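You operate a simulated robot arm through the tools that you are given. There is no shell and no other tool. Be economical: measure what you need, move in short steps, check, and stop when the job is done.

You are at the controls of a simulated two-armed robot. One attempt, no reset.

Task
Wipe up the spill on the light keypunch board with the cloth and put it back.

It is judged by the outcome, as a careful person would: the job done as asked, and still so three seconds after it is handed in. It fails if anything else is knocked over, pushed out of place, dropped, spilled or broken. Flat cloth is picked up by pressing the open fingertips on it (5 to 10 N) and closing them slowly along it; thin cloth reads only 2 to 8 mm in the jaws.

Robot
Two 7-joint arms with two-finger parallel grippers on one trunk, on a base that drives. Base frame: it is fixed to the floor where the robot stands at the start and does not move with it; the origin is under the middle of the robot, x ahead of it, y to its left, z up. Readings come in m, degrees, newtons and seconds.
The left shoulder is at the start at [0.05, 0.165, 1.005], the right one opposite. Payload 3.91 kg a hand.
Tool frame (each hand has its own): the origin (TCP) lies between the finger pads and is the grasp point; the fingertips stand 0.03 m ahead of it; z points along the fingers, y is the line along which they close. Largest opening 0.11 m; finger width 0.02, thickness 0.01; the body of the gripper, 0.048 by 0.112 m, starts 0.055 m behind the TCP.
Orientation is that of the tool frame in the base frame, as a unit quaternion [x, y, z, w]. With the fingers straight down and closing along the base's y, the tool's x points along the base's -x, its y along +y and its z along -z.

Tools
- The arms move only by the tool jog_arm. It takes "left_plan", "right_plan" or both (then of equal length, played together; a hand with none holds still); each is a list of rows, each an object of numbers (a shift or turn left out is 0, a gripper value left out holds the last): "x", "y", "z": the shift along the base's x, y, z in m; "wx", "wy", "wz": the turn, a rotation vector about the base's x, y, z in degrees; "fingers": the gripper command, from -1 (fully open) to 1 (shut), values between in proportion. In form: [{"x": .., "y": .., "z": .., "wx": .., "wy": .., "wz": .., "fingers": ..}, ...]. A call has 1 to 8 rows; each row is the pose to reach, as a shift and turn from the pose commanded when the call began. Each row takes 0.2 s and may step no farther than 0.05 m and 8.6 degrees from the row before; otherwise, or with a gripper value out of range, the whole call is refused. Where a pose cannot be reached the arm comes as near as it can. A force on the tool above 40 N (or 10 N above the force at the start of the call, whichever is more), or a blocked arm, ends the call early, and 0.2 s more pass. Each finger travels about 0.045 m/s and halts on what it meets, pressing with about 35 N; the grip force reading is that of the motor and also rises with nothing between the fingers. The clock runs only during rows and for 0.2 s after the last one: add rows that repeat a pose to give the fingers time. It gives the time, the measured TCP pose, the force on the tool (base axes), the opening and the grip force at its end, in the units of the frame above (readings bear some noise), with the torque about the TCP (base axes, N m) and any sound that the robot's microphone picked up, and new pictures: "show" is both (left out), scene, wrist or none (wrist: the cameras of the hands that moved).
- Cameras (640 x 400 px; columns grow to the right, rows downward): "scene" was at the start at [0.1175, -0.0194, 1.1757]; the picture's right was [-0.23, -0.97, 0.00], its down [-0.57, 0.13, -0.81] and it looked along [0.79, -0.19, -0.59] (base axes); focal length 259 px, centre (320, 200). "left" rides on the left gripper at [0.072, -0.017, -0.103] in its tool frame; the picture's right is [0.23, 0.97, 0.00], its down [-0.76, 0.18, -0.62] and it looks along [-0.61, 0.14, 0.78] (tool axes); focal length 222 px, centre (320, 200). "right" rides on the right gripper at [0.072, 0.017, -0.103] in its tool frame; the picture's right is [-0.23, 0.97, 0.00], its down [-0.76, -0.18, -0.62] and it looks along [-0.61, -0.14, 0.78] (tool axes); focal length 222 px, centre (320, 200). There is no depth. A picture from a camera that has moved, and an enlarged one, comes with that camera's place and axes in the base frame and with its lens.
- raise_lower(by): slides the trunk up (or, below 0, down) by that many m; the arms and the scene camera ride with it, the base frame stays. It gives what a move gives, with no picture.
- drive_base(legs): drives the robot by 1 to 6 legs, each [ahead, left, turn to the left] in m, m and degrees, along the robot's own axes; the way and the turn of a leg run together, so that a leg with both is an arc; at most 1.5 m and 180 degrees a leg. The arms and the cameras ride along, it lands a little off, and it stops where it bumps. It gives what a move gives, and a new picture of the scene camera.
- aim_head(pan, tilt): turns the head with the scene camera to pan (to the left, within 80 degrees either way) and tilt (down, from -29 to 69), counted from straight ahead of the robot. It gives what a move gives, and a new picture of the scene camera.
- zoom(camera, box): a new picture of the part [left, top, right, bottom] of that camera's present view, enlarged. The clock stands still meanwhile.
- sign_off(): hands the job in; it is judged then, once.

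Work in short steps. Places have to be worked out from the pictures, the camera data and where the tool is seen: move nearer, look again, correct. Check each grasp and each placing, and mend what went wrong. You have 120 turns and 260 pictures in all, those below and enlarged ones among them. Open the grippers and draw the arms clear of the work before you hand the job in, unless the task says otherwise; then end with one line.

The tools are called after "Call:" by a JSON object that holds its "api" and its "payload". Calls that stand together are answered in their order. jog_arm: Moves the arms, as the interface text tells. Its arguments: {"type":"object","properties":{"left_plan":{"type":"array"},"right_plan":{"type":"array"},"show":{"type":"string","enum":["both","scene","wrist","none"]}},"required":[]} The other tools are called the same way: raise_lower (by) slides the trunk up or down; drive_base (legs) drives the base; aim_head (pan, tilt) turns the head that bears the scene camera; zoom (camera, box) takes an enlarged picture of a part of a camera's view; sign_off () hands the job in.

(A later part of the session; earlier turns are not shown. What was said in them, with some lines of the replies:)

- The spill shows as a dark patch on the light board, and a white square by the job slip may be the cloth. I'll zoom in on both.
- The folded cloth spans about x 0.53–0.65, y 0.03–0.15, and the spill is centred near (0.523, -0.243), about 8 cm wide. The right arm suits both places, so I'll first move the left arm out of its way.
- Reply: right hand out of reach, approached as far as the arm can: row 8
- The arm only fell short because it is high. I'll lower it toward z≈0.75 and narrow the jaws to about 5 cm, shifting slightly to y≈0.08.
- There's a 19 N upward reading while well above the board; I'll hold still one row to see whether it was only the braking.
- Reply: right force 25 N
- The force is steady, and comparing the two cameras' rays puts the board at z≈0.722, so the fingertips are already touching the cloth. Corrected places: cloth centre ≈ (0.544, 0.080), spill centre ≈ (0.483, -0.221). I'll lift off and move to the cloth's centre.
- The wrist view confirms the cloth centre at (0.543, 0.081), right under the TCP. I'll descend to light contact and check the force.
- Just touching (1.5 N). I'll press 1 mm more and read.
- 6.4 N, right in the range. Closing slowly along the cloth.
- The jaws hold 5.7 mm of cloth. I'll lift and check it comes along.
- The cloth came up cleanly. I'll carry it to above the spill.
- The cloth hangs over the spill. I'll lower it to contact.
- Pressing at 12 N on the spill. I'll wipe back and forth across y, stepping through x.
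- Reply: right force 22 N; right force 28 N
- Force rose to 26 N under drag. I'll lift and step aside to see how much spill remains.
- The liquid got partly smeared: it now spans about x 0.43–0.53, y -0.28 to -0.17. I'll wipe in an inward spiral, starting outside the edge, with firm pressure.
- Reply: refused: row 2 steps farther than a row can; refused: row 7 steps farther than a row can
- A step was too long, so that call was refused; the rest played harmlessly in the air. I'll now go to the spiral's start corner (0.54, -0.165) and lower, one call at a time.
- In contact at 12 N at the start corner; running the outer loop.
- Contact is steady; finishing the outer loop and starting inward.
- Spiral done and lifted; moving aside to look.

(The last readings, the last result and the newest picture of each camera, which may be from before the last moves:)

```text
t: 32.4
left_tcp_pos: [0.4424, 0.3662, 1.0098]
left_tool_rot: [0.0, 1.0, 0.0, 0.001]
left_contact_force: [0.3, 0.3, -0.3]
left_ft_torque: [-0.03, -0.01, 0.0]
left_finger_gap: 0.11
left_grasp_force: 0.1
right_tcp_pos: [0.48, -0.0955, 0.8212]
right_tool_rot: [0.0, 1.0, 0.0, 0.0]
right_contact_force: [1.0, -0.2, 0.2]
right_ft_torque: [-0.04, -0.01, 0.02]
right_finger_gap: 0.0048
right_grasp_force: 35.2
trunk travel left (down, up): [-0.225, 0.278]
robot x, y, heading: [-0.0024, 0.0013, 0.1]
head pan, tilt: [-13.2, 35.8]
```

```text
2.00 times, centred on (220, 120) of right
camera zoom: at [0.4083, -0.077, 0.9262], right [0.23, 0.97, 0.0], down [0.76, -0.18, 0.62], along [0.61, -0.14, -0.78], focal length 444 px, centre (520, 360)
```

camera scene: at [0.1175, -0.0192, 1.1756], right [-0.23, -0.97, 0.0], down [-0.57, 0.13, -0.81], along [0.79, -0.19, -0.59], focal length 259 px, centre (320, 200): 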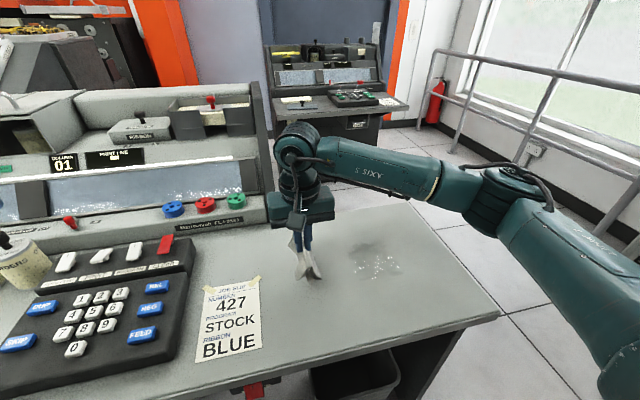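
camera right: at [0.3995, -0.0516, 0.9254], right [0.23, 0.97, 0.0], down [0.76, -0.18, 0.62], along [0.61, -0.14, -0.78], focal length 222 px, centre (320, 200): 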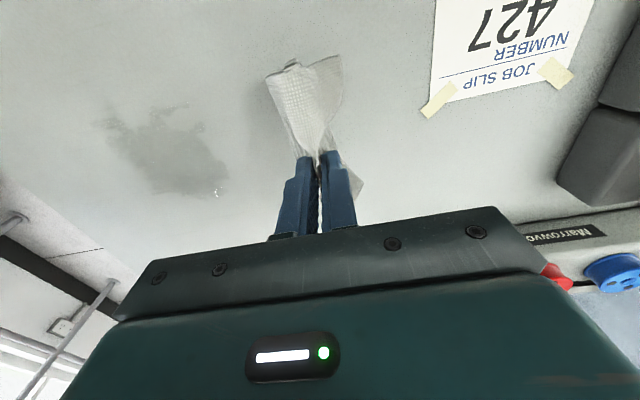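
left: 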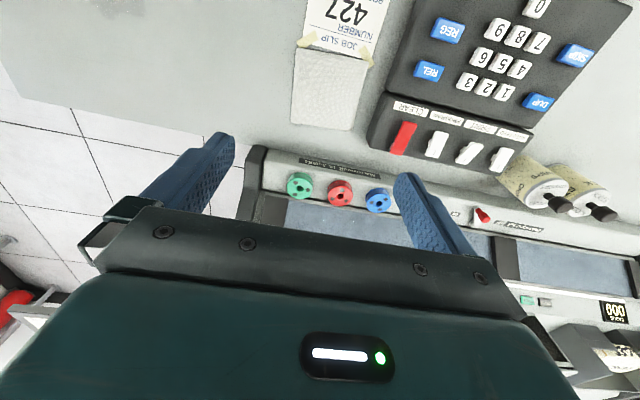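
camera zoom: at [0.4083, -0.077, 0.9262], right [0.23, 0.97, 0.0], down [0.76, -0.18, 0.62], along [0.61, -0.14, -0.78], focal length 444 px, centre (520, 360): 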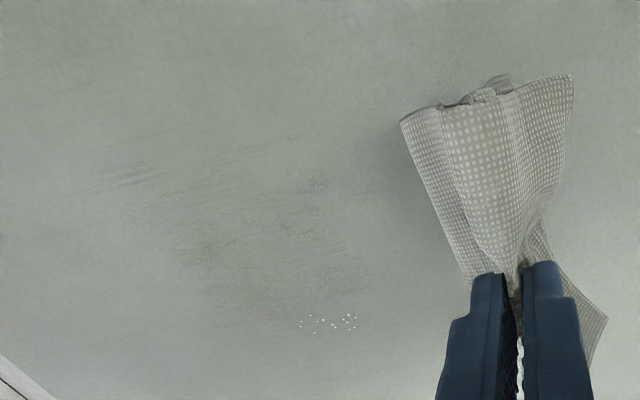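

Huge improvement; only a faint droplet film remains in the same area. I'll do another full spiral, slightly shifted, back down to the start corner first.

Call:
{"api": "jog_arm", "payload": {"right_plan": [{"x": 0.03, "y": -0.035}, {"x": 0.05, "y": -0.065}, {"x": 0.05, "y": -0.075, "z": -0.04}, {"x": 0.05, "y": -0.075, "z": -0.06}, {"x": 0.05, "y": -0.075, "z": -0.0695}, {"x": 0.05, "y": -0.105, "z": -0.0695}, {"x": 0.05, "y": -0.135, "z": -0.0695}, {"x": 0.05, "y": -0.165, "z": -0.0695}], "show": "none"}}

Call:
{"api": "jog_arm", "payload": {"right_plan": [{"y": -0.02}, {"x": -0.02, "y": -0.02}, {"x": -0.02, "y": 0.015}, {"x": -0.02, "y": 0.05}, {"x": -0.02, "y": 0.09}, {"x": -0.038, "y": 0.09}, {"x": -0.038, "y": 0.055}, {"x": -0.038, "y": 0.02}], "show": "none"}}

Call:
{"api": "jog_arm", "payload": {"right_plan": [{"y": -0.04}, {"x": -0.018, "y": -0.04}, {"x": -0.018, "y": -0.005}, {"x": -0.018, "y": 0.03}, {"x": -0.018, "y": 0.07}, {"x": -0.036, "y": 0.07}, {"x": -0.036, "y": 0.035}, {"x": -0.036, "y": 0.0}], "show": "none"}}

Call:
{"api": "jog_arm", "payload": {"right_plan": [{"y": -0.04}, {"x": -0.016, "y": -0.04}, {"x": -0.016, "y": -0.005}, {"x": -0.016, "y": 0.03}, {"x": -0.016, "y": 0.07}, {"x": 0.01, "y": 0.05}, {"x": 0.03, "y": 0.02}, {"x": 0.03, "y": 0.02, "z": 0.03}], "show": "none"}}

```text
t: 34.2
left_tcp_pos: [0.4433, 0.3667, 1.011]
left_tool_rot: [0.0, 1.0, -0.001, 0.0]
left_contact_force: [0.1, 0.5, -0.5]
left_ft_torque: [0.03, 0.02, 0.01]
left_finger_gap: 0.1099
left_grasp_force: 0.1
right_tcp_pos: [0.5301, -0.2599, 0.7548]
right_tool_rot: [-0.001, 1.0, 0.001, 0.002]
right_contact_force: [-0.3, 2.7, 14.7]
right_ft_torque: [0.04, 0.02, -0.01]
right_finger_gap: 0.0048
right_grasp_force: 34.7
trunk travel left (down, up): [-0.225, 0.278]
robot x, y, heading: [0.0013, 0.0017, -0.1]
head pan, tilt: [-13.2, 35.8]
```

```text
t: 36.0
left_tcp_pos: [0.4425, 0.3654, 1.0109]
left_tool_rot: [0.0, 1.0, -0.001, 0.001]
left_contact_force: [0.2, -0.1, 0.1]
left_ft_torque: [-0.02, -0.01, -0.01]
left_finger_gap: 0.1099
left_grasp_force: 0.1
right_tcp_pos: [0.4893, -0.2397, 0.7542]
right_tool_rot: [-0.001, 1.0, 0.0, 0.001]
right_contact_force: [-0.3, 6.6, 20.2]
right_ft_torque: [0.12, -0.01, 0.03]
right_finger_gap: 0.005
right_grasp_force: 35.4
trunk travel left (down, up): [-0.225, 0.278]
robot x, y, heading: [-0.0016, 0.0003, -0.2]
head pan, tilt: [-13.2, 35.8]
```

```text
t: 37.8
left_tcp_pos: [0.443, 0.3667, 1.009]
left_tool_rot: [0.0, 1.0, -0.001, 0.0]
left_contact_force: [0.8, 0.4, 0.3]
left_ft_torque: [-0.02, 0.01, -0.03]
left_finger_gap: 0.1099
left_grasp_force: 0.0
right_tcp_pos: [0.4548, -0.2411, 0.7539]
right_tool_rot: [-0.001, 1.0, 0.0, 0.0]
right_contact_force: [-0.4, 2.9, 8.3]
right_ft_torque: [0.03, -0.01, -0.05]
right_finger_gap: 0.0051
right_grasp_force: 34.9
trunk travel left (down, up): [-0.225, 0.278]
robot x, y, heading: [0.0002, 0.0025, 0.0]
head pan, tilt: [-13.2, 35.8]
```

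```text
t: 39.6
left_tcp_pos: [0.444, 0.3655, 1.0103]
left_tool_rot: [0.0, 1.0, 0.0, 0.0]
left_contact_force: [1.2, 0.8, 0.0]
left_ft_torque: [-0.02, 0.02, 0.0]
left_finger_gap: 0.1102
left_grasp_force: 0.1
right_tcp_pos: [0.4854, -0.2223, 0.7803]
right_tool_rot: [0.0, 1.0, -0.001, -0.001]
right_contact_force: [-0.1, -0.2, 0.1]
right_ft_torque: [-0.03, -0.01, 0.0]
right_finger_gap: 0.005
right_grasp_force: 34.7
trunk travel left (down, up): [-0.225, 0.278]
robot x, y, heading: [0.0013, -0.0012, 0.2]
head pan, tilt: [-13.2, 35.8]
```

The raster pass is done; moving aside to look again.

Call:
{"api": "jog_arm", "payload": {"right_plan": [{"z": 0.04}, {"z": 0.04, "y": 0.045}, {"z": 0.04, "y": 0.09}, {"z": 0.04, "y": 0.13}], "show": "none"}}

Call:
{"api": "zoom", "payload": {"camera": "scene", "box": [300, 200, 460, 310]}}

Call:
{"api": "zoom", "payload": {"camera": "right", "box": [80, 20, 360, 220]}}

```text
t: 40.6
left_tcp_pos: [0.4438, 0.3658, 1.0102]
left_tool_rot: [-0.001, 1.0, 0.0, 0.0]
left_contact_force: [-0.3, 0.4, 0.0]
left_ft_torque: [0.01, 0.01, 0.01]
left_finger_gap: 0.1101
left_grasp_force: 0.0
right_tcp_pos: [0.4863, -0.0917, 0.8228]
right_tool_rot: [0.001, 1.0, 0.001, 0.0]
right_contact_force: [0.0, -0.2, -1.0]
right_ft_torque: [0.0, -0.05, -0.02]
right_finger_gap: 0.0047
right_grasp_force: 35.1
trunk travel left (down, up): [-0.225, 0.278]
robot x, y, heading: [-0.0007, 0.0017, -0.0]
head pan, tilt: [-13.2, 35.8]
```

```text
3.64 times, centred on (380, 255) of scene
camera zoom: at [0.1175, -0.0192, 1.1757], right [-0.23, -0.97, 0.0], down [-0.57, 0.13, -0.81], along [0.79, -0.19, -0.59], focal length 941 px, centre (102, 0)
```

zoom: 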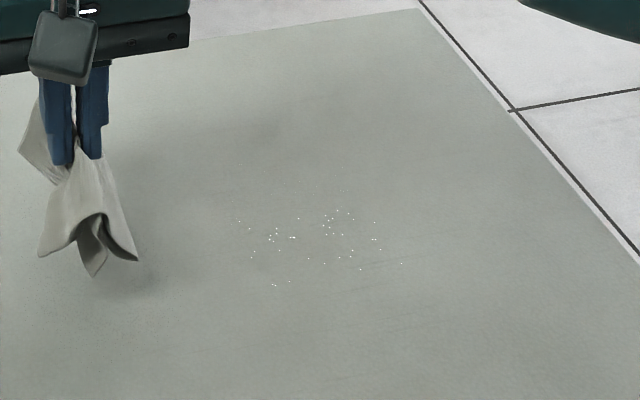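

```text
2.00 times, centred on (220, 120) of right
camera zoom: at [0.4134, -0.0731, 0.9262], right [0.23, 0.97, 0.0], down [0.76, -0.18, 0.62], along [0.61, -0.14, -0.78], focal length 444 px, centre (520, 360)
```

zoom: 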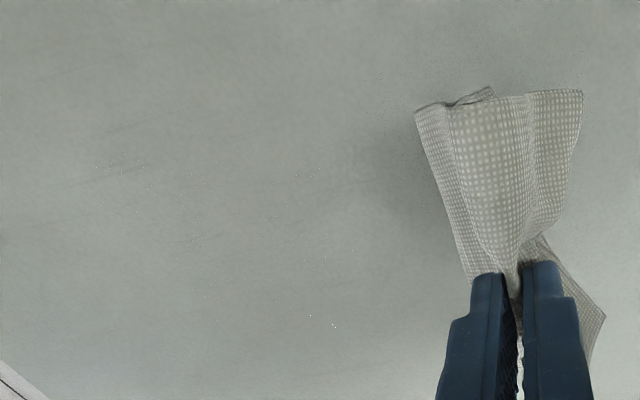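

Only scattered droplets are left. One more raster, this time stroking along x.

Call:
{"api": "jog_arm", "payload": {"right_plan": [{"x": 0.03, "y": -0.035}, {"x": 0.045, "y": -0.07}, {"x": 0.045, "y": -0.083, "z": -0.04}, {"x": 0.045, "y": -0.083, "z": -0.06}, {"x": 0.045, "y": -0.083, "z": -0.07}, {"x": 0.01, "y": -0.083, "z": -0.07}, {"x": -0.025, "y": -0.083, "z": -0.07}, {"x": -0.063, "y": -0.083, "z": -0.07}], "show": "none"}}

Call:
{"api": "jog_arm", "payload": {"right_plan": [{"y": -0.018}, {"x": 0.035, "y": -0.018}, {"x": 0.07, "y": -0.018}, {"x": 0.108, "y": -0.018}, {"x": 0.108, "y": -0.036}, {"x": 0.07, "y": -0.036}, {"x": 0.035, "y": -0.036}, {"x": 0.0, "y": -0.036}], "show": "none"}}

Call:
{"api": "jog_arm", "payload": {"right_plan": [{"y": -0.018}, {"x": 0.035, "y": -0.018}, {"x": 0.07, "y": -0.018}, {"x": 0.108, "y": -0.018}, {"x": 0.108, "y": -0.036}, {"x": 0.07, "y": -0.036}, {"x": 0.035, "y": -0.036}, {"x": 0.0, "y": -0.036}], "show": "none"}}

Call:
{"api": "jog_arm", "payload": {"right_plan": [{"y": -0.018}, {"x": 0.035, "y": -0.018}, {"x": 0.07, "y": -0.018}, {"x": 0.108, "y": -0.018}, {"x": 0.108, "y": -0.036}, {"x": 0.07, "y": -0.036}, {"x": 0.035, "y": -0.036}, {"x": 0.0, "y": -0.036}], "show": "none"}}

Call:
{"api": "jog_arm", "payload": {"right_plan": [{"x": 0.03, "y": 0.03}, {"x": 0.055, "y": 0.055}, {"x": 0.055, "y": 0.055, "z": 0.04}, {"x": 0.055, "y": 0.06, "z": 0.07}, {"x": 0.055, "y": 0.1, "z": 0.07}, {"x": 0.055, "y": 0.145, "z": 0.07}, {"x": 0.055, "y": 0.185, "z": 0.07}], "show": "none"}}

Call:
{"api": "zoom", "payload": {"camera": "scene", "box": [300, 200, 460, 310]}}

Call:
{"api": "zoom", "payload": {"camera": "right", "box": [80, 20, 360, 220]}}

```text
t: 42.4
left_tcp_pos: [0.443, 0.3668, 1.01]
left_tool_rot: [0.0, 1.0, 0.0, 0.0]
left_contact_force: [-0.3, 0.3, 0.0]
left_ft_torque: [-0.01, 0.03, -0.02]
left_finger_gap: 0.1102
left_grasp_force: 0.0
right_tcp_pos: [0.4239, -0.1742, 0.7545]
right_tool_rot: [0.001, 1.0, 0.0, 0.002]
right_contact_force: [4.7, 0.1, 19.3]
right_ft_torque: [-0.07, -0.14, 0.01]
right_finger_gap: 0.0052
right_grasp_force: 35.5
trunk travel left (down, up): [-0.225, 0.278]
robot x, y, heading: [0.0016, -0.0008, 0.2]
head pan, tilt: [-13.2, 35.8]
```

```text
t: 44.2
left_tcp_pos: [0.4438, 0.3655, 1.0115]
left_tool_rot: [-0.001, 1.0, -0.001, 0.001]
left_contact_force: [-0.8, -0.6, 0.2]
left_ft_torque: [0.01, 0.02, 0.03]
left_finger_gap: 0.1101
left_grasp_force: 0.1
right_tcp_pos: [0.422, -0.2095, 0.7542]
right_tool_rot: [0.0, 1.0, -0.001, 0.001]
right_contact_force: [4.6, -0.4, 17.1]
right_ft_torque: [-0.05, -0.16, 0.04]
right_finger_gap: 0.0051
right_grasp_force: 35.2
trunk travel left (down, up): [-0.225, 0.278]
robot x, y, heading: [0.0008, -0.0011, -0.2]
head pan, tilt: [-13.2, 35.8]
```

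```text
t: 46.0
left_tcp_pos: [0.4428, 0.3659, 1.0098]
left_tool_rot: [0.001, 1.0, 0.0, 0.001]
left_contact_force: [-0.4, -0.7, 1.1]
left_ft_torque: [-0.01, -0.01, 0.01]
left_finger_gap: 0.1098
left_grasp_force: 0.1
right_tcp_pos: [0.4227, -0.2456, 0.7535]
right_tool_rot: [0.0, 1.0, 0.0, 0.001]
right_contact_force: [5.6, -1.4, 19.6]
right_ft_torque: [-0.05, -0.18, 0.02]
right_finger_gap: 0.0052
right_grasp_force: 35.2
trunk travel left (down, up): [-0.225, 0.278]
robot x, y, heading: [-0.0007, 0.0055, 0.0]
head pan, tilt: [-13.2, 35.8]
```

```text
t: 47.8
left_tcp_pos: [0.4438, 0.3671, 1.0107]
left_tool_rot: [0.0, 1.0, -0.002, 0.001]
left_contact_force: [-0.4, 0.9, -0.6]
left_ft_torque: [0.03, 0.02, -0.03]
left_finger_gap: 0.11
left_grasp_force: 0.0
right_tcp_pos: [0.4225, -0.2821, 0.7536]
right_tool_rot: [0.001, 1.0, 0.0, 0.002]
right_contact_force: [5.3, -1.8, 21.8]
right_ft_torque: [-0.03, -0.2, 0.0]
right_finger_gap: 0.0051
right_grasp_force: 34.8
trunk travel left (down, up): [-0.225, 0.278]
robot x, y, heading: [-0.0026, 0.0017, -0.1]
head pan, tilt: [-13.2, 35.8]
```

```text
t: 49.4
left_tcp_pos: [0.4428, 0.3648, 1.0097]
left_tool_rot: [0.0, 1.0, 0.0, 0.0]
left_contact_force: [-0.7, 0.4, 0.2]
left_ft_torque: [-0.03, 0.02, 0.01]
left_finger_gap: 0.11
left_grasp_force: 0.0
right_tcp_pos: [0.4776, -0.0974, 0.8232]
right_tool_rot: [-0.001, 1.0, 0.0, 0.0]
right_contact_force: [0.1, 0.7, -0.3]
right_ft_torque: [0.0, -0.02, 0.0]
right_finger_gap: 0.0046
right_grasp_force: 35.2
trunk travel left (down, up): [-0.225, 0.278]
robot x, y, heading: [0.0005, 0.0044, -0.3]
head pan, tilt: [-13.2, 35.8]
```

```text
3.64 times, centred on (380, 255) of scene
camera zoom: at [0.1175, -0.0192, 1.1756], right [-0.23, -0.97, 0.0], down [-0.57, 0.13, -0.81], along [0.79, -0.19, -0.59], focal length 941 px, centre (102, 0)
```

zoom: 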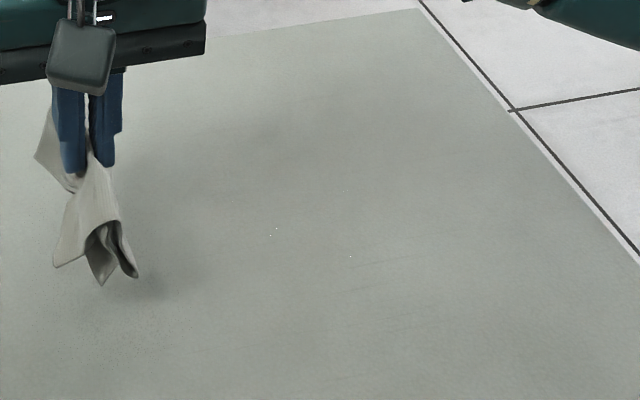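

```text
2.00 times, centred on (220, 120) of right
camera zoom: at [0.4054, -0.0787, 0.9269], right [0.23, 0.97, 0.0], down [0.76, -0.18, 0.62], along [0.61, -0.14, -0.78], focal length 444 px, centre (520, 360)
```

zoom: 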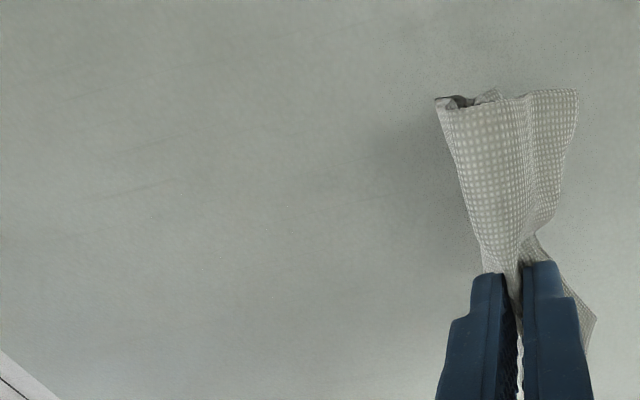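

Practically clean; three specks remain near (0.468, -0.209) and (0.441, -0.247). One last short pass over those.

Call:
{"api": "jog_arm", "payload": {"right_plan": [{"x": 0.005, "y": -0.045}, {"x": 0.01, "y": -0.085, "z": -0.02}, {"x": 0.01, "y": -0.1, "z": -0.055}, {"x": 0.01, "y": -0.1, "z": -0.07}, {"x": 0.0, "y": -0.13, "z": -0.07}, {"x": -0.01, "y": -0.165, "z": -0.07}, {"x": -0.025, "y": -0.17, "z": -0.07}, {"x": -0.01, "y": -0.13, "z": -0.07}], "show": "none"}}

Call:
{"api": "jog_arm", "payload": {"right_plan": [{"y": 0.03}, {"x": -0.02, "y": 0.02}, {"x": -0.02, "y": -0.02}, {"x": -0.035, "y": -0.045}, {"x": -0.04, "y": -0.01}, {"x": -0.01, "y": -0.03}, {"x": 0.01, "y": 0.01}, {"x": 0.02, "y": -0.02}], "show": "none"}}

Call:
{"api": "jog_arm", "payload": {"right_plan": [{"x": -0.02, "y": 0.005}, {"x": -0.04, "y": 0.01}, {"x": -0.02, "y": 0.03}, {"x": -0.02, "y": 0.03, "z": 0.04}, {"x": -0.02, "y": 0.035, "z": 0.07}, {"x": -0.02, "y": 0.08, "z": 0.07}, {"x": -0.02, "y": 0.125, "z": 0.07}, {"x": -0.02, "y": 0.16, "z": 0.07}], "show": "none"}}

Call:
{"api": "zoom", "payload": {"camera": "scene", "box": [300, 200, 460, 310]}}

Call:
{"api": "zoom", "payload": {"camera": "right", "box": [80, 20, 360, 220]}}

```text
t: 51.2
left_tcp_pos: [0.4426, 0.3661, 1.0108]
left_tool_rot: [0.001, 1.0, 0.0, 0.001]
left_contact_force: [-0.2, 0.6, 0.5]
left_ft_torque: [0.01, 0.0, 0.0]
left_finger_gap: 0.1099
left_grasp_force: 0.1
right_tcp_pos: [0.4673, -0.2279, 0.754]
right_tool_rot: [0.001, 1.0, -0.003, 0.001]
right_contact_force: [-3.2, -6.6, 23.4]
right_ft_torque: [-0.39, 0.06, -0.03]
right_finger_gap: 0.0052
right_grasp_force: 35.0
trunk travel left (down, up): [-0.225, 0.278]
robot x, y, heading: [-0.001, 0.0003, -0.0]
head pan, tilt: [-13.2, 35.8]
```

```text
t: 53.0
left_tcp_pos: [0.4432, 0.3666, 1.011]
left_tool_rot: [0.0, 1.0, 0.0, 0.001]
left_contact_force: [0.1, -0.2, 0.1]
left_ft_torque: [0.03, 0.02, 0.02]
left_finger_gap: 0.1101
left_grasp_force: 0.1
right_tcp_pos: [0.4877, -0.2438, 0.7542]
right_tool_rot: [-0.001, 1.0, 0.0, 0.0]
right_contact_force: [-2.6, 4.1, 16.6]
right_ft_torque: [0.07, 0.05, 0.0]
right_finger_gap: 0.0048
right_grasp_force: 35.2
trunk travel left (down, up): [-0.225, 0.278]
robot x, y, heading: [0.0048, -0.0003, 0.0]
head pan, tilt: [-13.2, 35.8]
```

```text
t: 54.8
left_tcp_pos: [0.4438, 0.3663, 1.01]
left_tool_rot: [0.0, 1.0, -0.001, -0.001]
left_contact_force: [0.8, -0.1, -0.2]
left_ft_torque: [0.01, 0.0, 0.01]
left_finger_gap: 0.1099
left_grasp_force: 0.1
right_tcp_pos: [0.4671, -0.0855, 0.8211]
right_tool_rot: [0.0, 1.0, 0.001, 0.001]
right_contact_force: [0.0, -0.3, 0.2]
right_ft_torque: [0.02, 0.02, -0.02]
right_finger_gap: 0.0048
right_grasp_force: 35.1
trunk travel left (down, up): [-0.225, 0.278]
robot x, y, heading: [-0.0009, -0.0058, -0.1]
head pan, tilt: [-13.2, 35.8]
```

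```text
3.64 times, centred on (380, 255) of scene
camera zoom: at [0.1175, -0.0192, 1.1756], right [-0.23, -0.97, 0.0], down [-0.57, 0.13, -0.81], along [0.79, -0.19, -0.59], focal length 941 px, centre (102, 0)
```

zoom: 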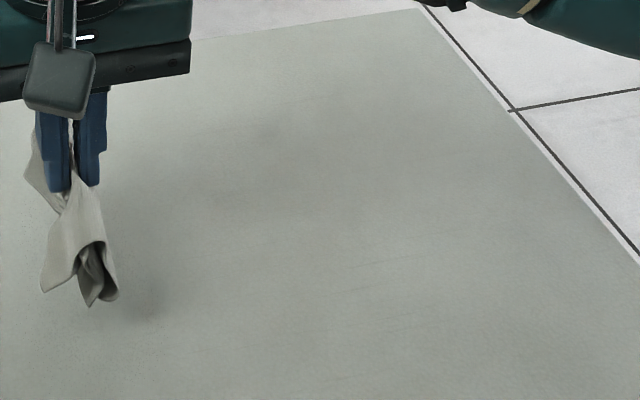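

```text
2.00 times, centred on (220, 120) of right
camera zoom: at [0.3947, -0.0678, 0.9258], right [0.23, 0.97, 0.0], down [0.76, -0.18, 0.62], along [0.61, -0.14, -0.78], focal length 444 px, centre (520, 360)
```

zoom: 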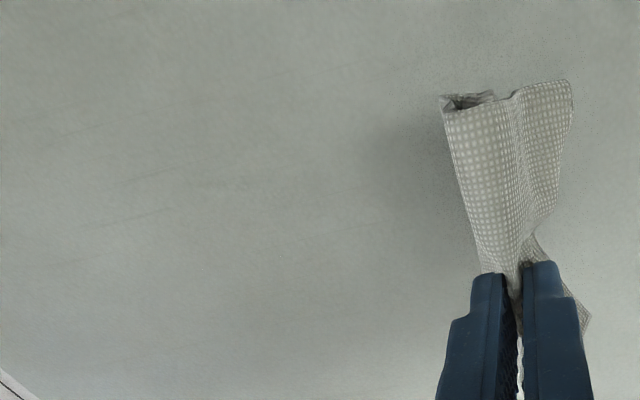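

The board is clean. Carrying the cloth back above its original place (0.5435, 0.0815).

Call:
{"api": "jog_arm", "payload": {"right_plan": [{"x": 0.019, "y": 0.042}, {"x": 0.038, "y": 0.084}, {"x": 0.057, "y": 0.126}, {"x": 0.0765, "y": 0.167}, {"x": 0.0765, "y": 0.167, "z": -0.03}, {"x": 0.0765, "y": 0.167, "z": -0.055}, {"x": 0.0765, "y": 0.167, "z": -0.068}, {"x": 0.0765, "y": 0.167, "z": -0.069}]}}

```text
t: 56.6
left_tcp_pos: [0.4428, 0.367, 1.0104]
left_tool_rot: [0.001, 1.0, 0.0, 0.001]
left_contact_force: [-0.3, -0.3, 0.2]
left_ft_torque: [0.01, 0.02, 0.0]
left_finger_gap: 0.1098
left_grasp_force: 0.0
right_tcp_pos: [0.5447, 0.0811, 0.7551]
right_tool_rot: [0.0, 1.0, 0.001, 0.001]
right_contact_force: [-0.9, -0.1, 10.6]
right_ft_torque: [-0.12, 0.02, -0.03]
right_finger_gap: 0.0049
right_grasp_force: 35.1
trunk travel left (down, up): [-0.225, 0.278]
robot x, y, heading: [0.0025, 0.0019, -0.1]
head pan, tilt: [-13.2, 35.8]
camera scene: at [0.1166, -0.0196, 1.176], right [-0.23, -0.97, 0.0], down [-0.57, 0.13, -0.81], along [0.79, -0.19, -0.58], focal length 259 px, centre (320, 200)
camera right: at [0.471, 0.0988, 0.8591], right [0.23, 0.97, 0.0], down [0.76, -0.18, 0.62], along [0.61, -0.14, -0.78], focal length 222 px, centre (320, 200)
```

scene: 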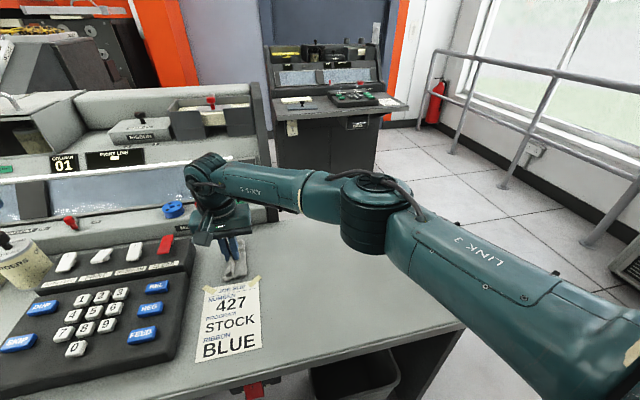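
right: 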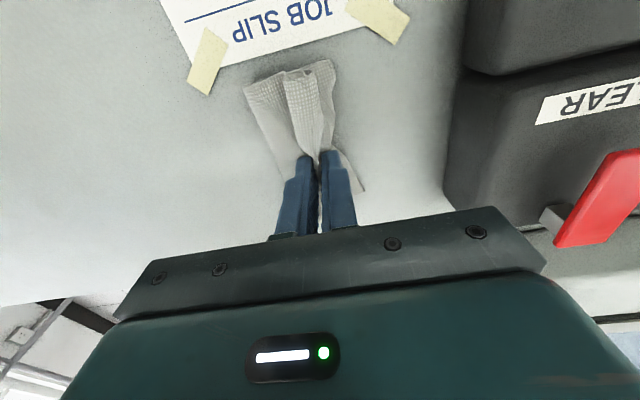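

The cloth is back over its spot with 10 N. I'll open slowly in contact so the fingers spread the cloth out again.

Call:
{"api": "jog_arm", "payload": {"right_plan": [{"fingers": 0.87}, {"fingers": 0.75}, {"fingers": 0.62}, {"fingers": 0.5}, {"fingers": 0.37}, {"fingers": 0.25}, {"fingers": 0.12}, {"fingers": 0.0}]}}

```text
t: 58.4
left_tcp_pos: [0.443, 0.366, 1.0104]
left_tool_rot: [0.0, 1.0, -0.001, 0.0]
left_contact_force: [0.2, 0.2, -0.1]
left_ft_torque: [-0.03, 0.0, -0.01]
left_finger_gap: 0.11
left_grasp_force: 0.1
right_tcp_pos: [0.5426, 0.0823, 0.7547]
right_tool_rot: [0.0, 1.0, 0.0, 0.001]
right_contact_force: [0.1, 6.1, 19.3]
right_ft_torque: [-0.44, 0.01, -0.01]
right_finger_gap: 0.0521
right_grasp_force: 0.1
trunk travel left (down, up): [-0.225, 0.278]
robot x, y, heading: [-0.0037, -0.0008, 0.1]
head pan, tilt: [-13.2, 35.8]
camera scene: at [0.116, -0.0192, 1.1759], right [-0.23, -0.97, 0.0], down [-0.57, 0.13, -0.81], along [0.79, -0.19, -0.58], focal length 259 px, centre (320, 200)
camera right: at [0.4704, 0.099, 0.8586], right [0.23, 0.97, 0.0], down [0.76, -0.18, 0.62], along [0.61, -0.14, -0.78], focal length 222 px, centre (320, 200)
```

scene: 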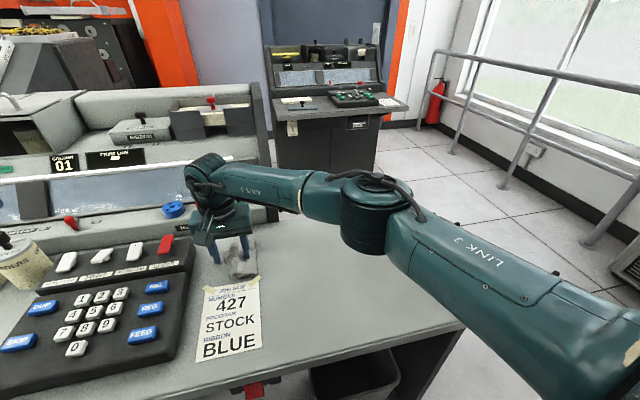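
right: 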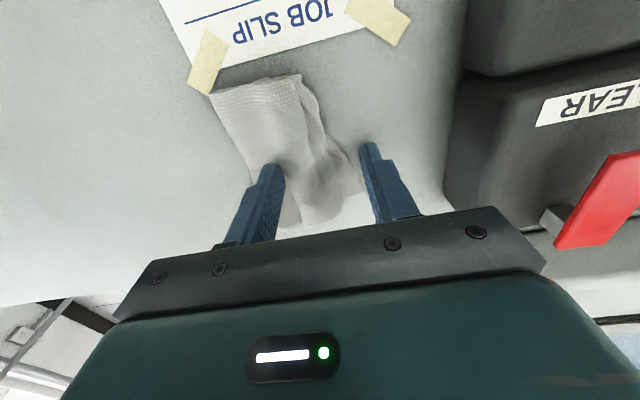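

The right side spread out; the left finger slid off the other side. I'll lift straight up and look.

Call:
{"api": "jog_arm", "payload": {"right_plan": [{"z": 0.02}, {"z": 0.05}, {"z": 0.09}, {"z": 0.09, "x": -0.01}]}}

Call:
{"api": "zoom", "payload": {"camera": "right", "box": [180, 0, 460, 200]}}

Call:
{"api": "zoom", "payload": {"camera": "scene", "box": [170, 210, 290, 310]}}

```text
t: 59.4
left_tcp_pos: [0.4449, 0.3665, 1.0101]
left_tool_rot: [0.001, 1.0, 0.001, 0.0]
left_contact_force: [0.1, -0.9, 0.1]
left_ft_torque: [-0.02, -0.01, 0.0]
left_finger_gap: 0.1101
left_grasp_force: 0.0
right_tcp_pos: [0.5345, 0.0801, 0.8458]
right_tool_rot: [-0.001, 1.0, 0.0, 0.0]
right_contact_force: [0.2, 0.0, -0.7]
right_ft_torque: [0.02, -0.01, -0.02]
right_finger_gap: 0.055
right_grasp_force: 0.1
trunk travel left (down, up): [-0.225, 0.278]
robot x, y, heading: [0.0017, 0.001, -0.0]
head pan, tilt: [-13.2, 35.8]
camera scene: at [0.1174, -0.0195, 1.1756], right [-0.23, -0.97, 0.0], down [-0.57, 0.13, -0.81], along [0.79, -0.19, -0.59], focal length 259 px, centre (320, 200)
camera right: at [0.4613, 0.098, 0.9481], right [0.23, 0.97, 0.0], down [0.76, -0.18, 0.62], along [0.61, -0.14, -0.78], focal length 222 px, centre (320, 200)
```

scene: 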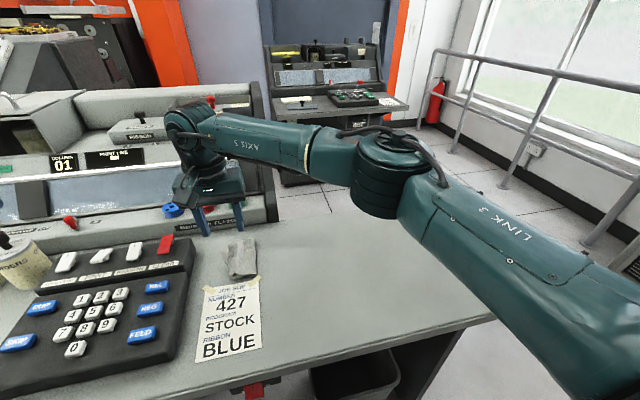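
right: 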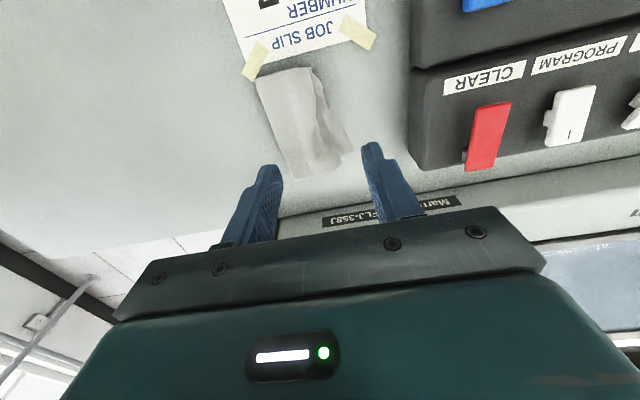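

```text
2.00 times, centred on (320, 100) of right
camera zoom: at [0.4613, 0.098, 0.9481], right [0.23, 0.97, 0.0], down [0.76, -0.18, 0.62], along [0.61, -0.14, -0.78], focal length 444 px, centre (320, 400)
```

zoom: 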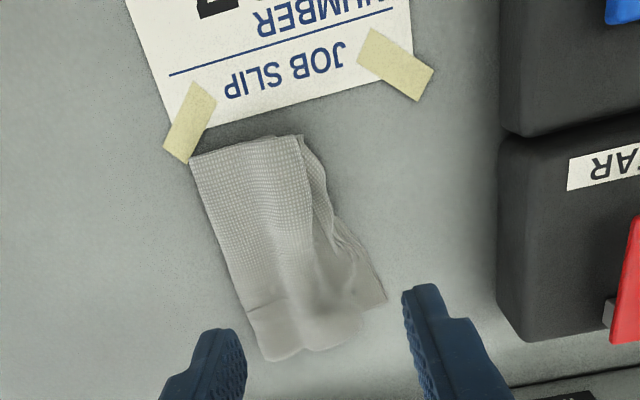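

```text
4.00 times, centred on (230, 260) of scene
camera zoom: at [0.1174, -0.0195, 1.1756], right [-0.23, -0.97, 0.0], down [-0.57, 0.13, -0.81], along [0.79, -0.19, -0.59], focal length 1035 px, centre (680, -40)
```

zoom: 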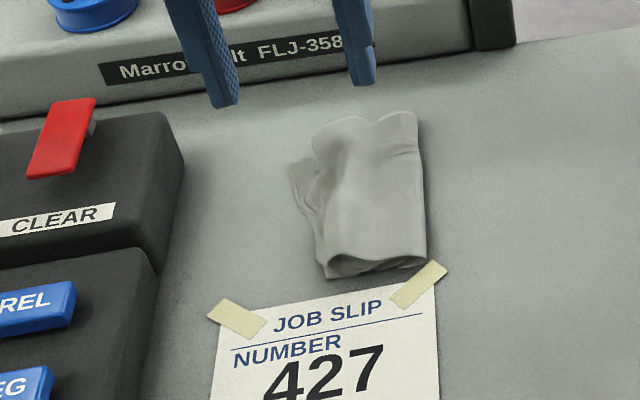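

The cloth lies back in its place, but its left part is bunched (spans y 0.035–0.10 instead of 0.025–0.14). I'll try one gentle spread: fingertips 2 cm apart on the left half, press, then open while moving left so the right finger stays put.

Call:
{"api": "jog_arm", "payload": {"right_plan": [{"x": 0.005, "y": -0.008, "fingers": 0.636}, {"x": 0.007, "y": -0.008, "z": -0.03}, {"x": 0.007, "y": -0.008, "z": -0.06}, {"x": 0.007, "y": -0.008, "z": -0.08}, {"x": 0.007, "y": -0.008, "z": -0.085}, {"x": 0.007, "y": -0.008, "z": -0.085}]}}

```text
t: 60.8
left_tcp_pos: [0.4438, 0.3666, 1.0108]
left_tool_rot: [0.0, 1.0, 0.0, 0.0]
left_contact_force: [-1.1, 0.3, 0.2]
left_ft_torque: [-0.01, 0.0, -0.01]
left_finger_gap: 0.1098
left_grasp_force: 0.1
right_tcp_pos: [0.5413, 0.0707, 0.7584]
right_tool_rot: [0.0, 1.0, 0.0, 0.0]
right_contact_force: [0.3, -0.7, 0.0]
right_ft_torque: [0.0, 0.0, -0.04]
right_finger_gap: 0.02
right_grasp_force: 0.0
trunk travel left (down, up): [-0.225, 0.278]
robot x, y, heading: [-0.0004, -0.0017, 0.1]
head pan, tilt: [-13.2, 35.8]
camera scene: at [0.1175, -0.0194, 1.1757], right [-0.23, -0.97, 0.0], down [-0.57, 0.13, -0.81], along [0.79, -0.19, -0.59], focal length 259 px, centre (320, 200)
camera right: at [0.469, 0.0904, 0.8625], right [0.23, 0.97, 0.0], down [0.76, -0.18, 0.62], along [0.61, -0.14, -0.78], focal length 222 px, centre (320, 200)
```

scene: 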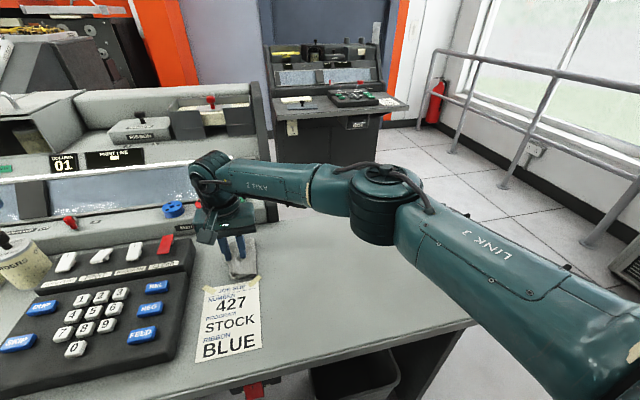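
right: 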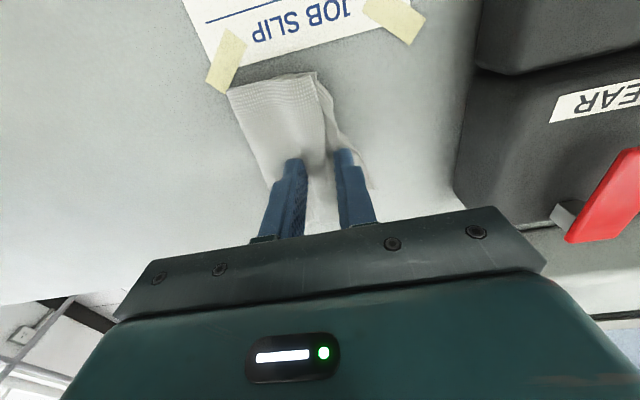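

The left fingertip sits on the pleated edge. Pressing a few millimetres.

Call:
{"api": "jog_arm", "payload": {"right_plan": [{"z": -0.0025}, {"z": -0.0045}, {"z": -0.0045}], "show": "none"}}

```text
t: 61.6
left_tcp_pos: [0.4427, 0.3656, 1.0111]
left_tool_rot: [0.0, 1.0, 0.0, 0.0]
left_contact_force: [-0.2, -0.2, -1.2]
left_ft_torque: [0.04, -0.05, -0.01]
left_finger_gap: 0.1099
left_grasp_force: 0.0
right_tcp_pos: [0.5419, 0.0715, 0.7549]
right_tool_rot: [0.001, 1.0, 0.0, 0.0]
right_contact_force: [0.3, 0.2, 5.8]
right_ft_torque: [-0.09, -0.04, 0.04]
right_finger_gap: 0.0201
right_grasp_force: 0.0
trunk travel left (down, up): [-0.225, 0.278]
robot x, y, heading: [-0.0011, -0.0034, -0.1]
head pan, tilt: [-13.2, 35.8]
```

5.8 N. Now spreading: opening while moving left so the right finger stays still.

Call:
{"api": "jog_arm", "payload": {"right_plan": [{"y": 0.0036, "fingers": 0.505}, {"y": 0.0072, "fingers": 0.374}, {"y": 0.0108, "fingers": 0.243}, {"y": 0.0144, "fingers": 0.112}, {"y": 0.018, "fingers": -0.018}, {"y": 0.0216, "fingers": -0.149}, {"y": 0.0252, "fingers": -0.28}, {"y": 0.0252, "fingers": -0.28}], "show": "wrist"}}

```text
t: 63.4
left_tcp_pos: [0.4433, 0.3666, 1.0099]
left_tool_rot: [0.0, 1.0, 0.0, 0.001]
left_contact_force: [-0.4, 0.1, -0.8]
left_ft_torque: [-0.01, 0.01, 0.0]
left_finger_gap: 0.1101
left_grasp_force: 0.1
right_tcp_pos: [0.5406, 0.0961, 0.755]
right_tool_rot: [-0.001, 1.0, -0.001, 0.0]
right_contact_force: [1.4, 0.4, 11.7]
right_ft_torque: [-0.48, -0.04, 0.03]
right_finger_gap: 0.07
right_grasp_force: 0.0
trunk travel left (down, up): [-0.225, 0.278]
robot x, y, heading: [0.003, 0.0015, 0.2]
head pan, tilt: [-13.2, 35.8]
camera right: at [0.4683, 0.1152, 0.8583], right [0.23, 0.97, 0.0], down [0.76, -0.18, 0.62], along [0.61, -0.14, -0.78], focal length 222 px, centre (320, 200)
```

right: 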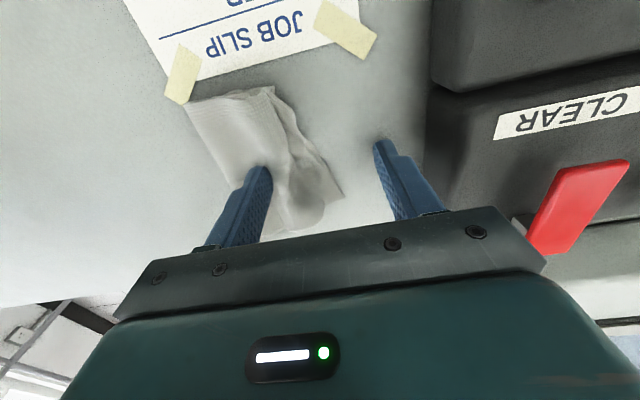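

The left finger slid off again with little gain. Lifting clear to see the result.

Call:
{"api": "jog_arm", "payload": {"right_plan": [{"z": 0.02}, {"z": 0.05}, {"z": 0.09}, {"z": 0.09, "x": -0.01}], "show": "none"}}

Call:
{"api": "zoom", "payload": {"camera": "right", "box": [180, 0, 460, 200]}}

Call:
{"api": "zoom", "payload": {"camera": "scene", "box": [170, 210, 290, 310]}}

```text
t: 64.4
left_tcp_pos: [0.4434, 0.366, 1.0102]
left_tool_rot: [0.001, 1.0, -0.001, 0.0]
left_contact_force: [0.6, 0.0, -0.2]
left_ft_torque: [-0.03, -0.02, -0.03]
left_finger_gap: 0.11
left_grasp_force: 0.1
right_tcp_pos: [0.5319, 0.0957, 0.8444]
right_tool_rot: [0.0, 1.0, 0.001, 0.0]
right_contact_force: [-0.1, -0.1, -0.4]
right_ft_torque: [-0.03, 0.01, 0.03]
right_finger_gap: 0.0703
right_grasp_force: 0.1
trunk travel left (down, up): [-0.225, 0.278]
robot x, y, heading: [-0.002, 0.0008, -0.2]
head pan, tilt: [-13.2, 35.8]
```

```text
2.00 times, centred on (320, 100) of right
camera zoom: at [0.4585, 0.1146, 0.9481], right [0.23, 0.97, 0.0], down [0.76, -0.18, 0.62], along [0.61, -0.14, -0.78], focal length 444 px, centre (320, 400)
```

zoom: 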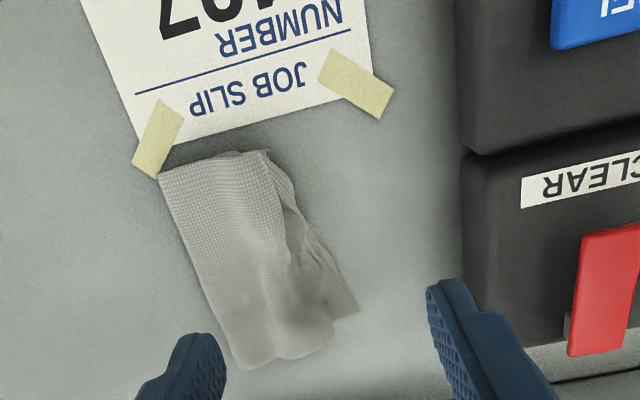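

```text
4.00 times, centred on (230, 260) of scene
camera zoom: at [0.1174, -0.0195, 1.1756], right [-0.23, -0.97, 0.0], down [-0.57, 0.13, -0.81], along [0.79, -0.19, -0.59], focal length 1035 px, centre (680, -40)
```

zoom: 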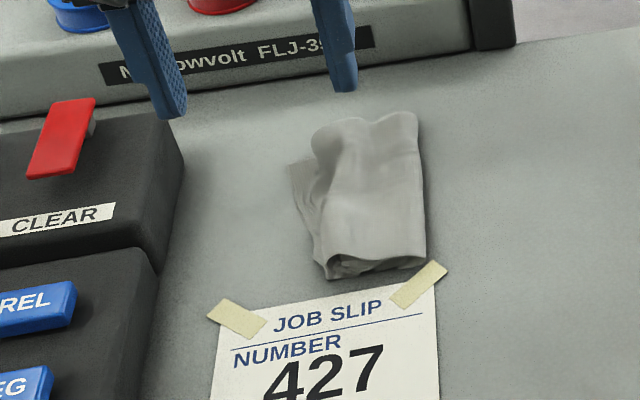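

The cloth lies at rest, unchanged and wholly inside its original footprint, so more fiddling would only risk disturbing it. Opening the gripper and drawing the right arm up and clear.

Call:
{"api": "jog_arm", "payload": {"right_plan": [{"z": 0.04, "fingers": -1}, {"z": 0.08, "x": -0.01}, {"z": 0.1, "x": -0.02, "y": -0.04}, {"z": 0.12, "x": -0.03, "y": -0.08}, {"z": 0.14, "x": -0.04, "y": -0.12}, {"z": 0.15, "x": -0.05, "y": -0.165}, {"z": 0.15, "x": -0.055, "y": -0.21}, {"z": 0.15, "x": -0.055, "y": -0.255}], "show": "none"}}

Call:
{"api": "jog_arm", "payload": {"right_plan": [{"y": -0.045}, {"y": -0.09}, {"y": -0.13}, {"y": -0.13}], "show": "scene"}}

Call:
{"api": "zoom", "payload": {"camera": "scene", "box": [180, 200, 480, 370]}}

```text
t: 66.2
left_tcp_pos: [0.4438, 0.3655, 1.0105]
left_tool_rot: [0.0, 1.0, 0.0, 0.0]
left_contact_force: [-0.3, -0.2, 0.3]
left_ft_torque: [0.02, -0.02, -0.01]
left_finger_gap: 0.1099
left_grasp_force: 0.0
right_tcp_pos: [0.4754, -0.1577, 0.9941]
right_tool_rot: [0.0, 1.0, 0.0, 0.0]
right_contact_force: [0.5, 1.0, 0.7]
right_ft_torque: [-0.01, -0.02, -0.02]
right_finger_gap: 0.1097
right_grasp_force: 0.0
trunk travel left (down, up): [-0.225, 0.278]
robot x, y, heading: [-0.0007, 0.0009, 0.0]
head pan, tilt: [-13.2, 35.8]
```

```text
t: 67.2
left_tcp_pos: [0.4426, 0.3658, 1.0105]
left_tool_rot: [0.0, 1.0, 0.0, 0.0]
left_contact_force: [-1.1, -0.2, 0.3]
left_ft_torque: [-0.01, 0.03, 0.03]
left_finger_gap: 0.1102
left_grasp_force: 0.0
right_tcp_pos: [0.4755, -0.2871, 0.995]
right_tool_rot: [0.0, 1.0, 0.0, 0.0]
right_contact_force: [-0.9, 0.0, 0.6]
right_ft_torque: [-0.01, -0.02, -0.02]
right_finger_gap: 0.1099
right_grasp_force: 0.0
trunk travel left (down, up): [-0.225, 0.278]
robot x, y, heading: [-0.001, 0.001, 0.1]
head pan, tilt: [-13.2, 35.8]
camera scene: at [0.1175, -0.0194, 1.1757], right [-0.23, -0.97, 0.0], down [-0.57, 0.13, -0.81], along [0.79, -0.19, -0.59], focal length 259 px, centre (320, 200)
```

scene: 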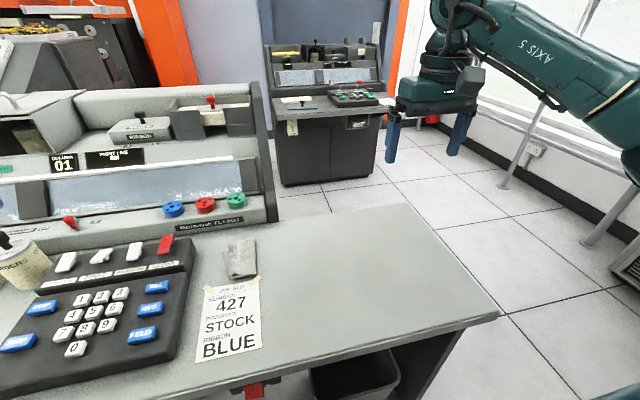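

```text
2.13 times, centred on (330, 285) of scene
camera zoom: at [0.1175, -0.0194, 1.1757], right [-0.23, -0.97, 0.0], down [-0.57, 0.13, -0.81], along [0.79, -0.19, -0.59], focal length 552 px, centre (299, 19)
```

zoom: 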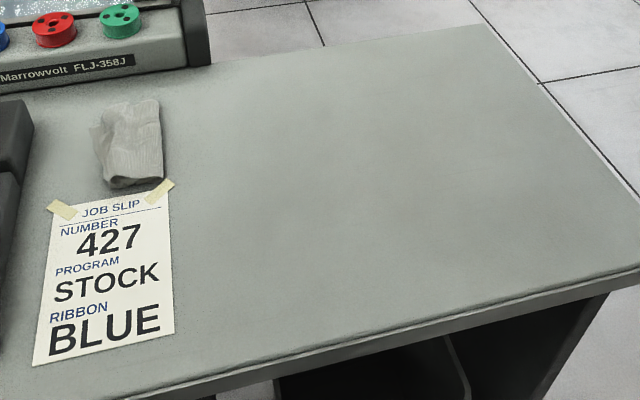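

The board is clean, the cloth is back above the job slip, and nothing else has moved. Handing in.

Call:
{"api": "sign_off", "payload": {}}

```text
The job is handed in.
```

The spill on the light board is wiped up with no visible trace left, and the cloth is back in its place above the job slip, though its left side is still bunched rather than lying flat.
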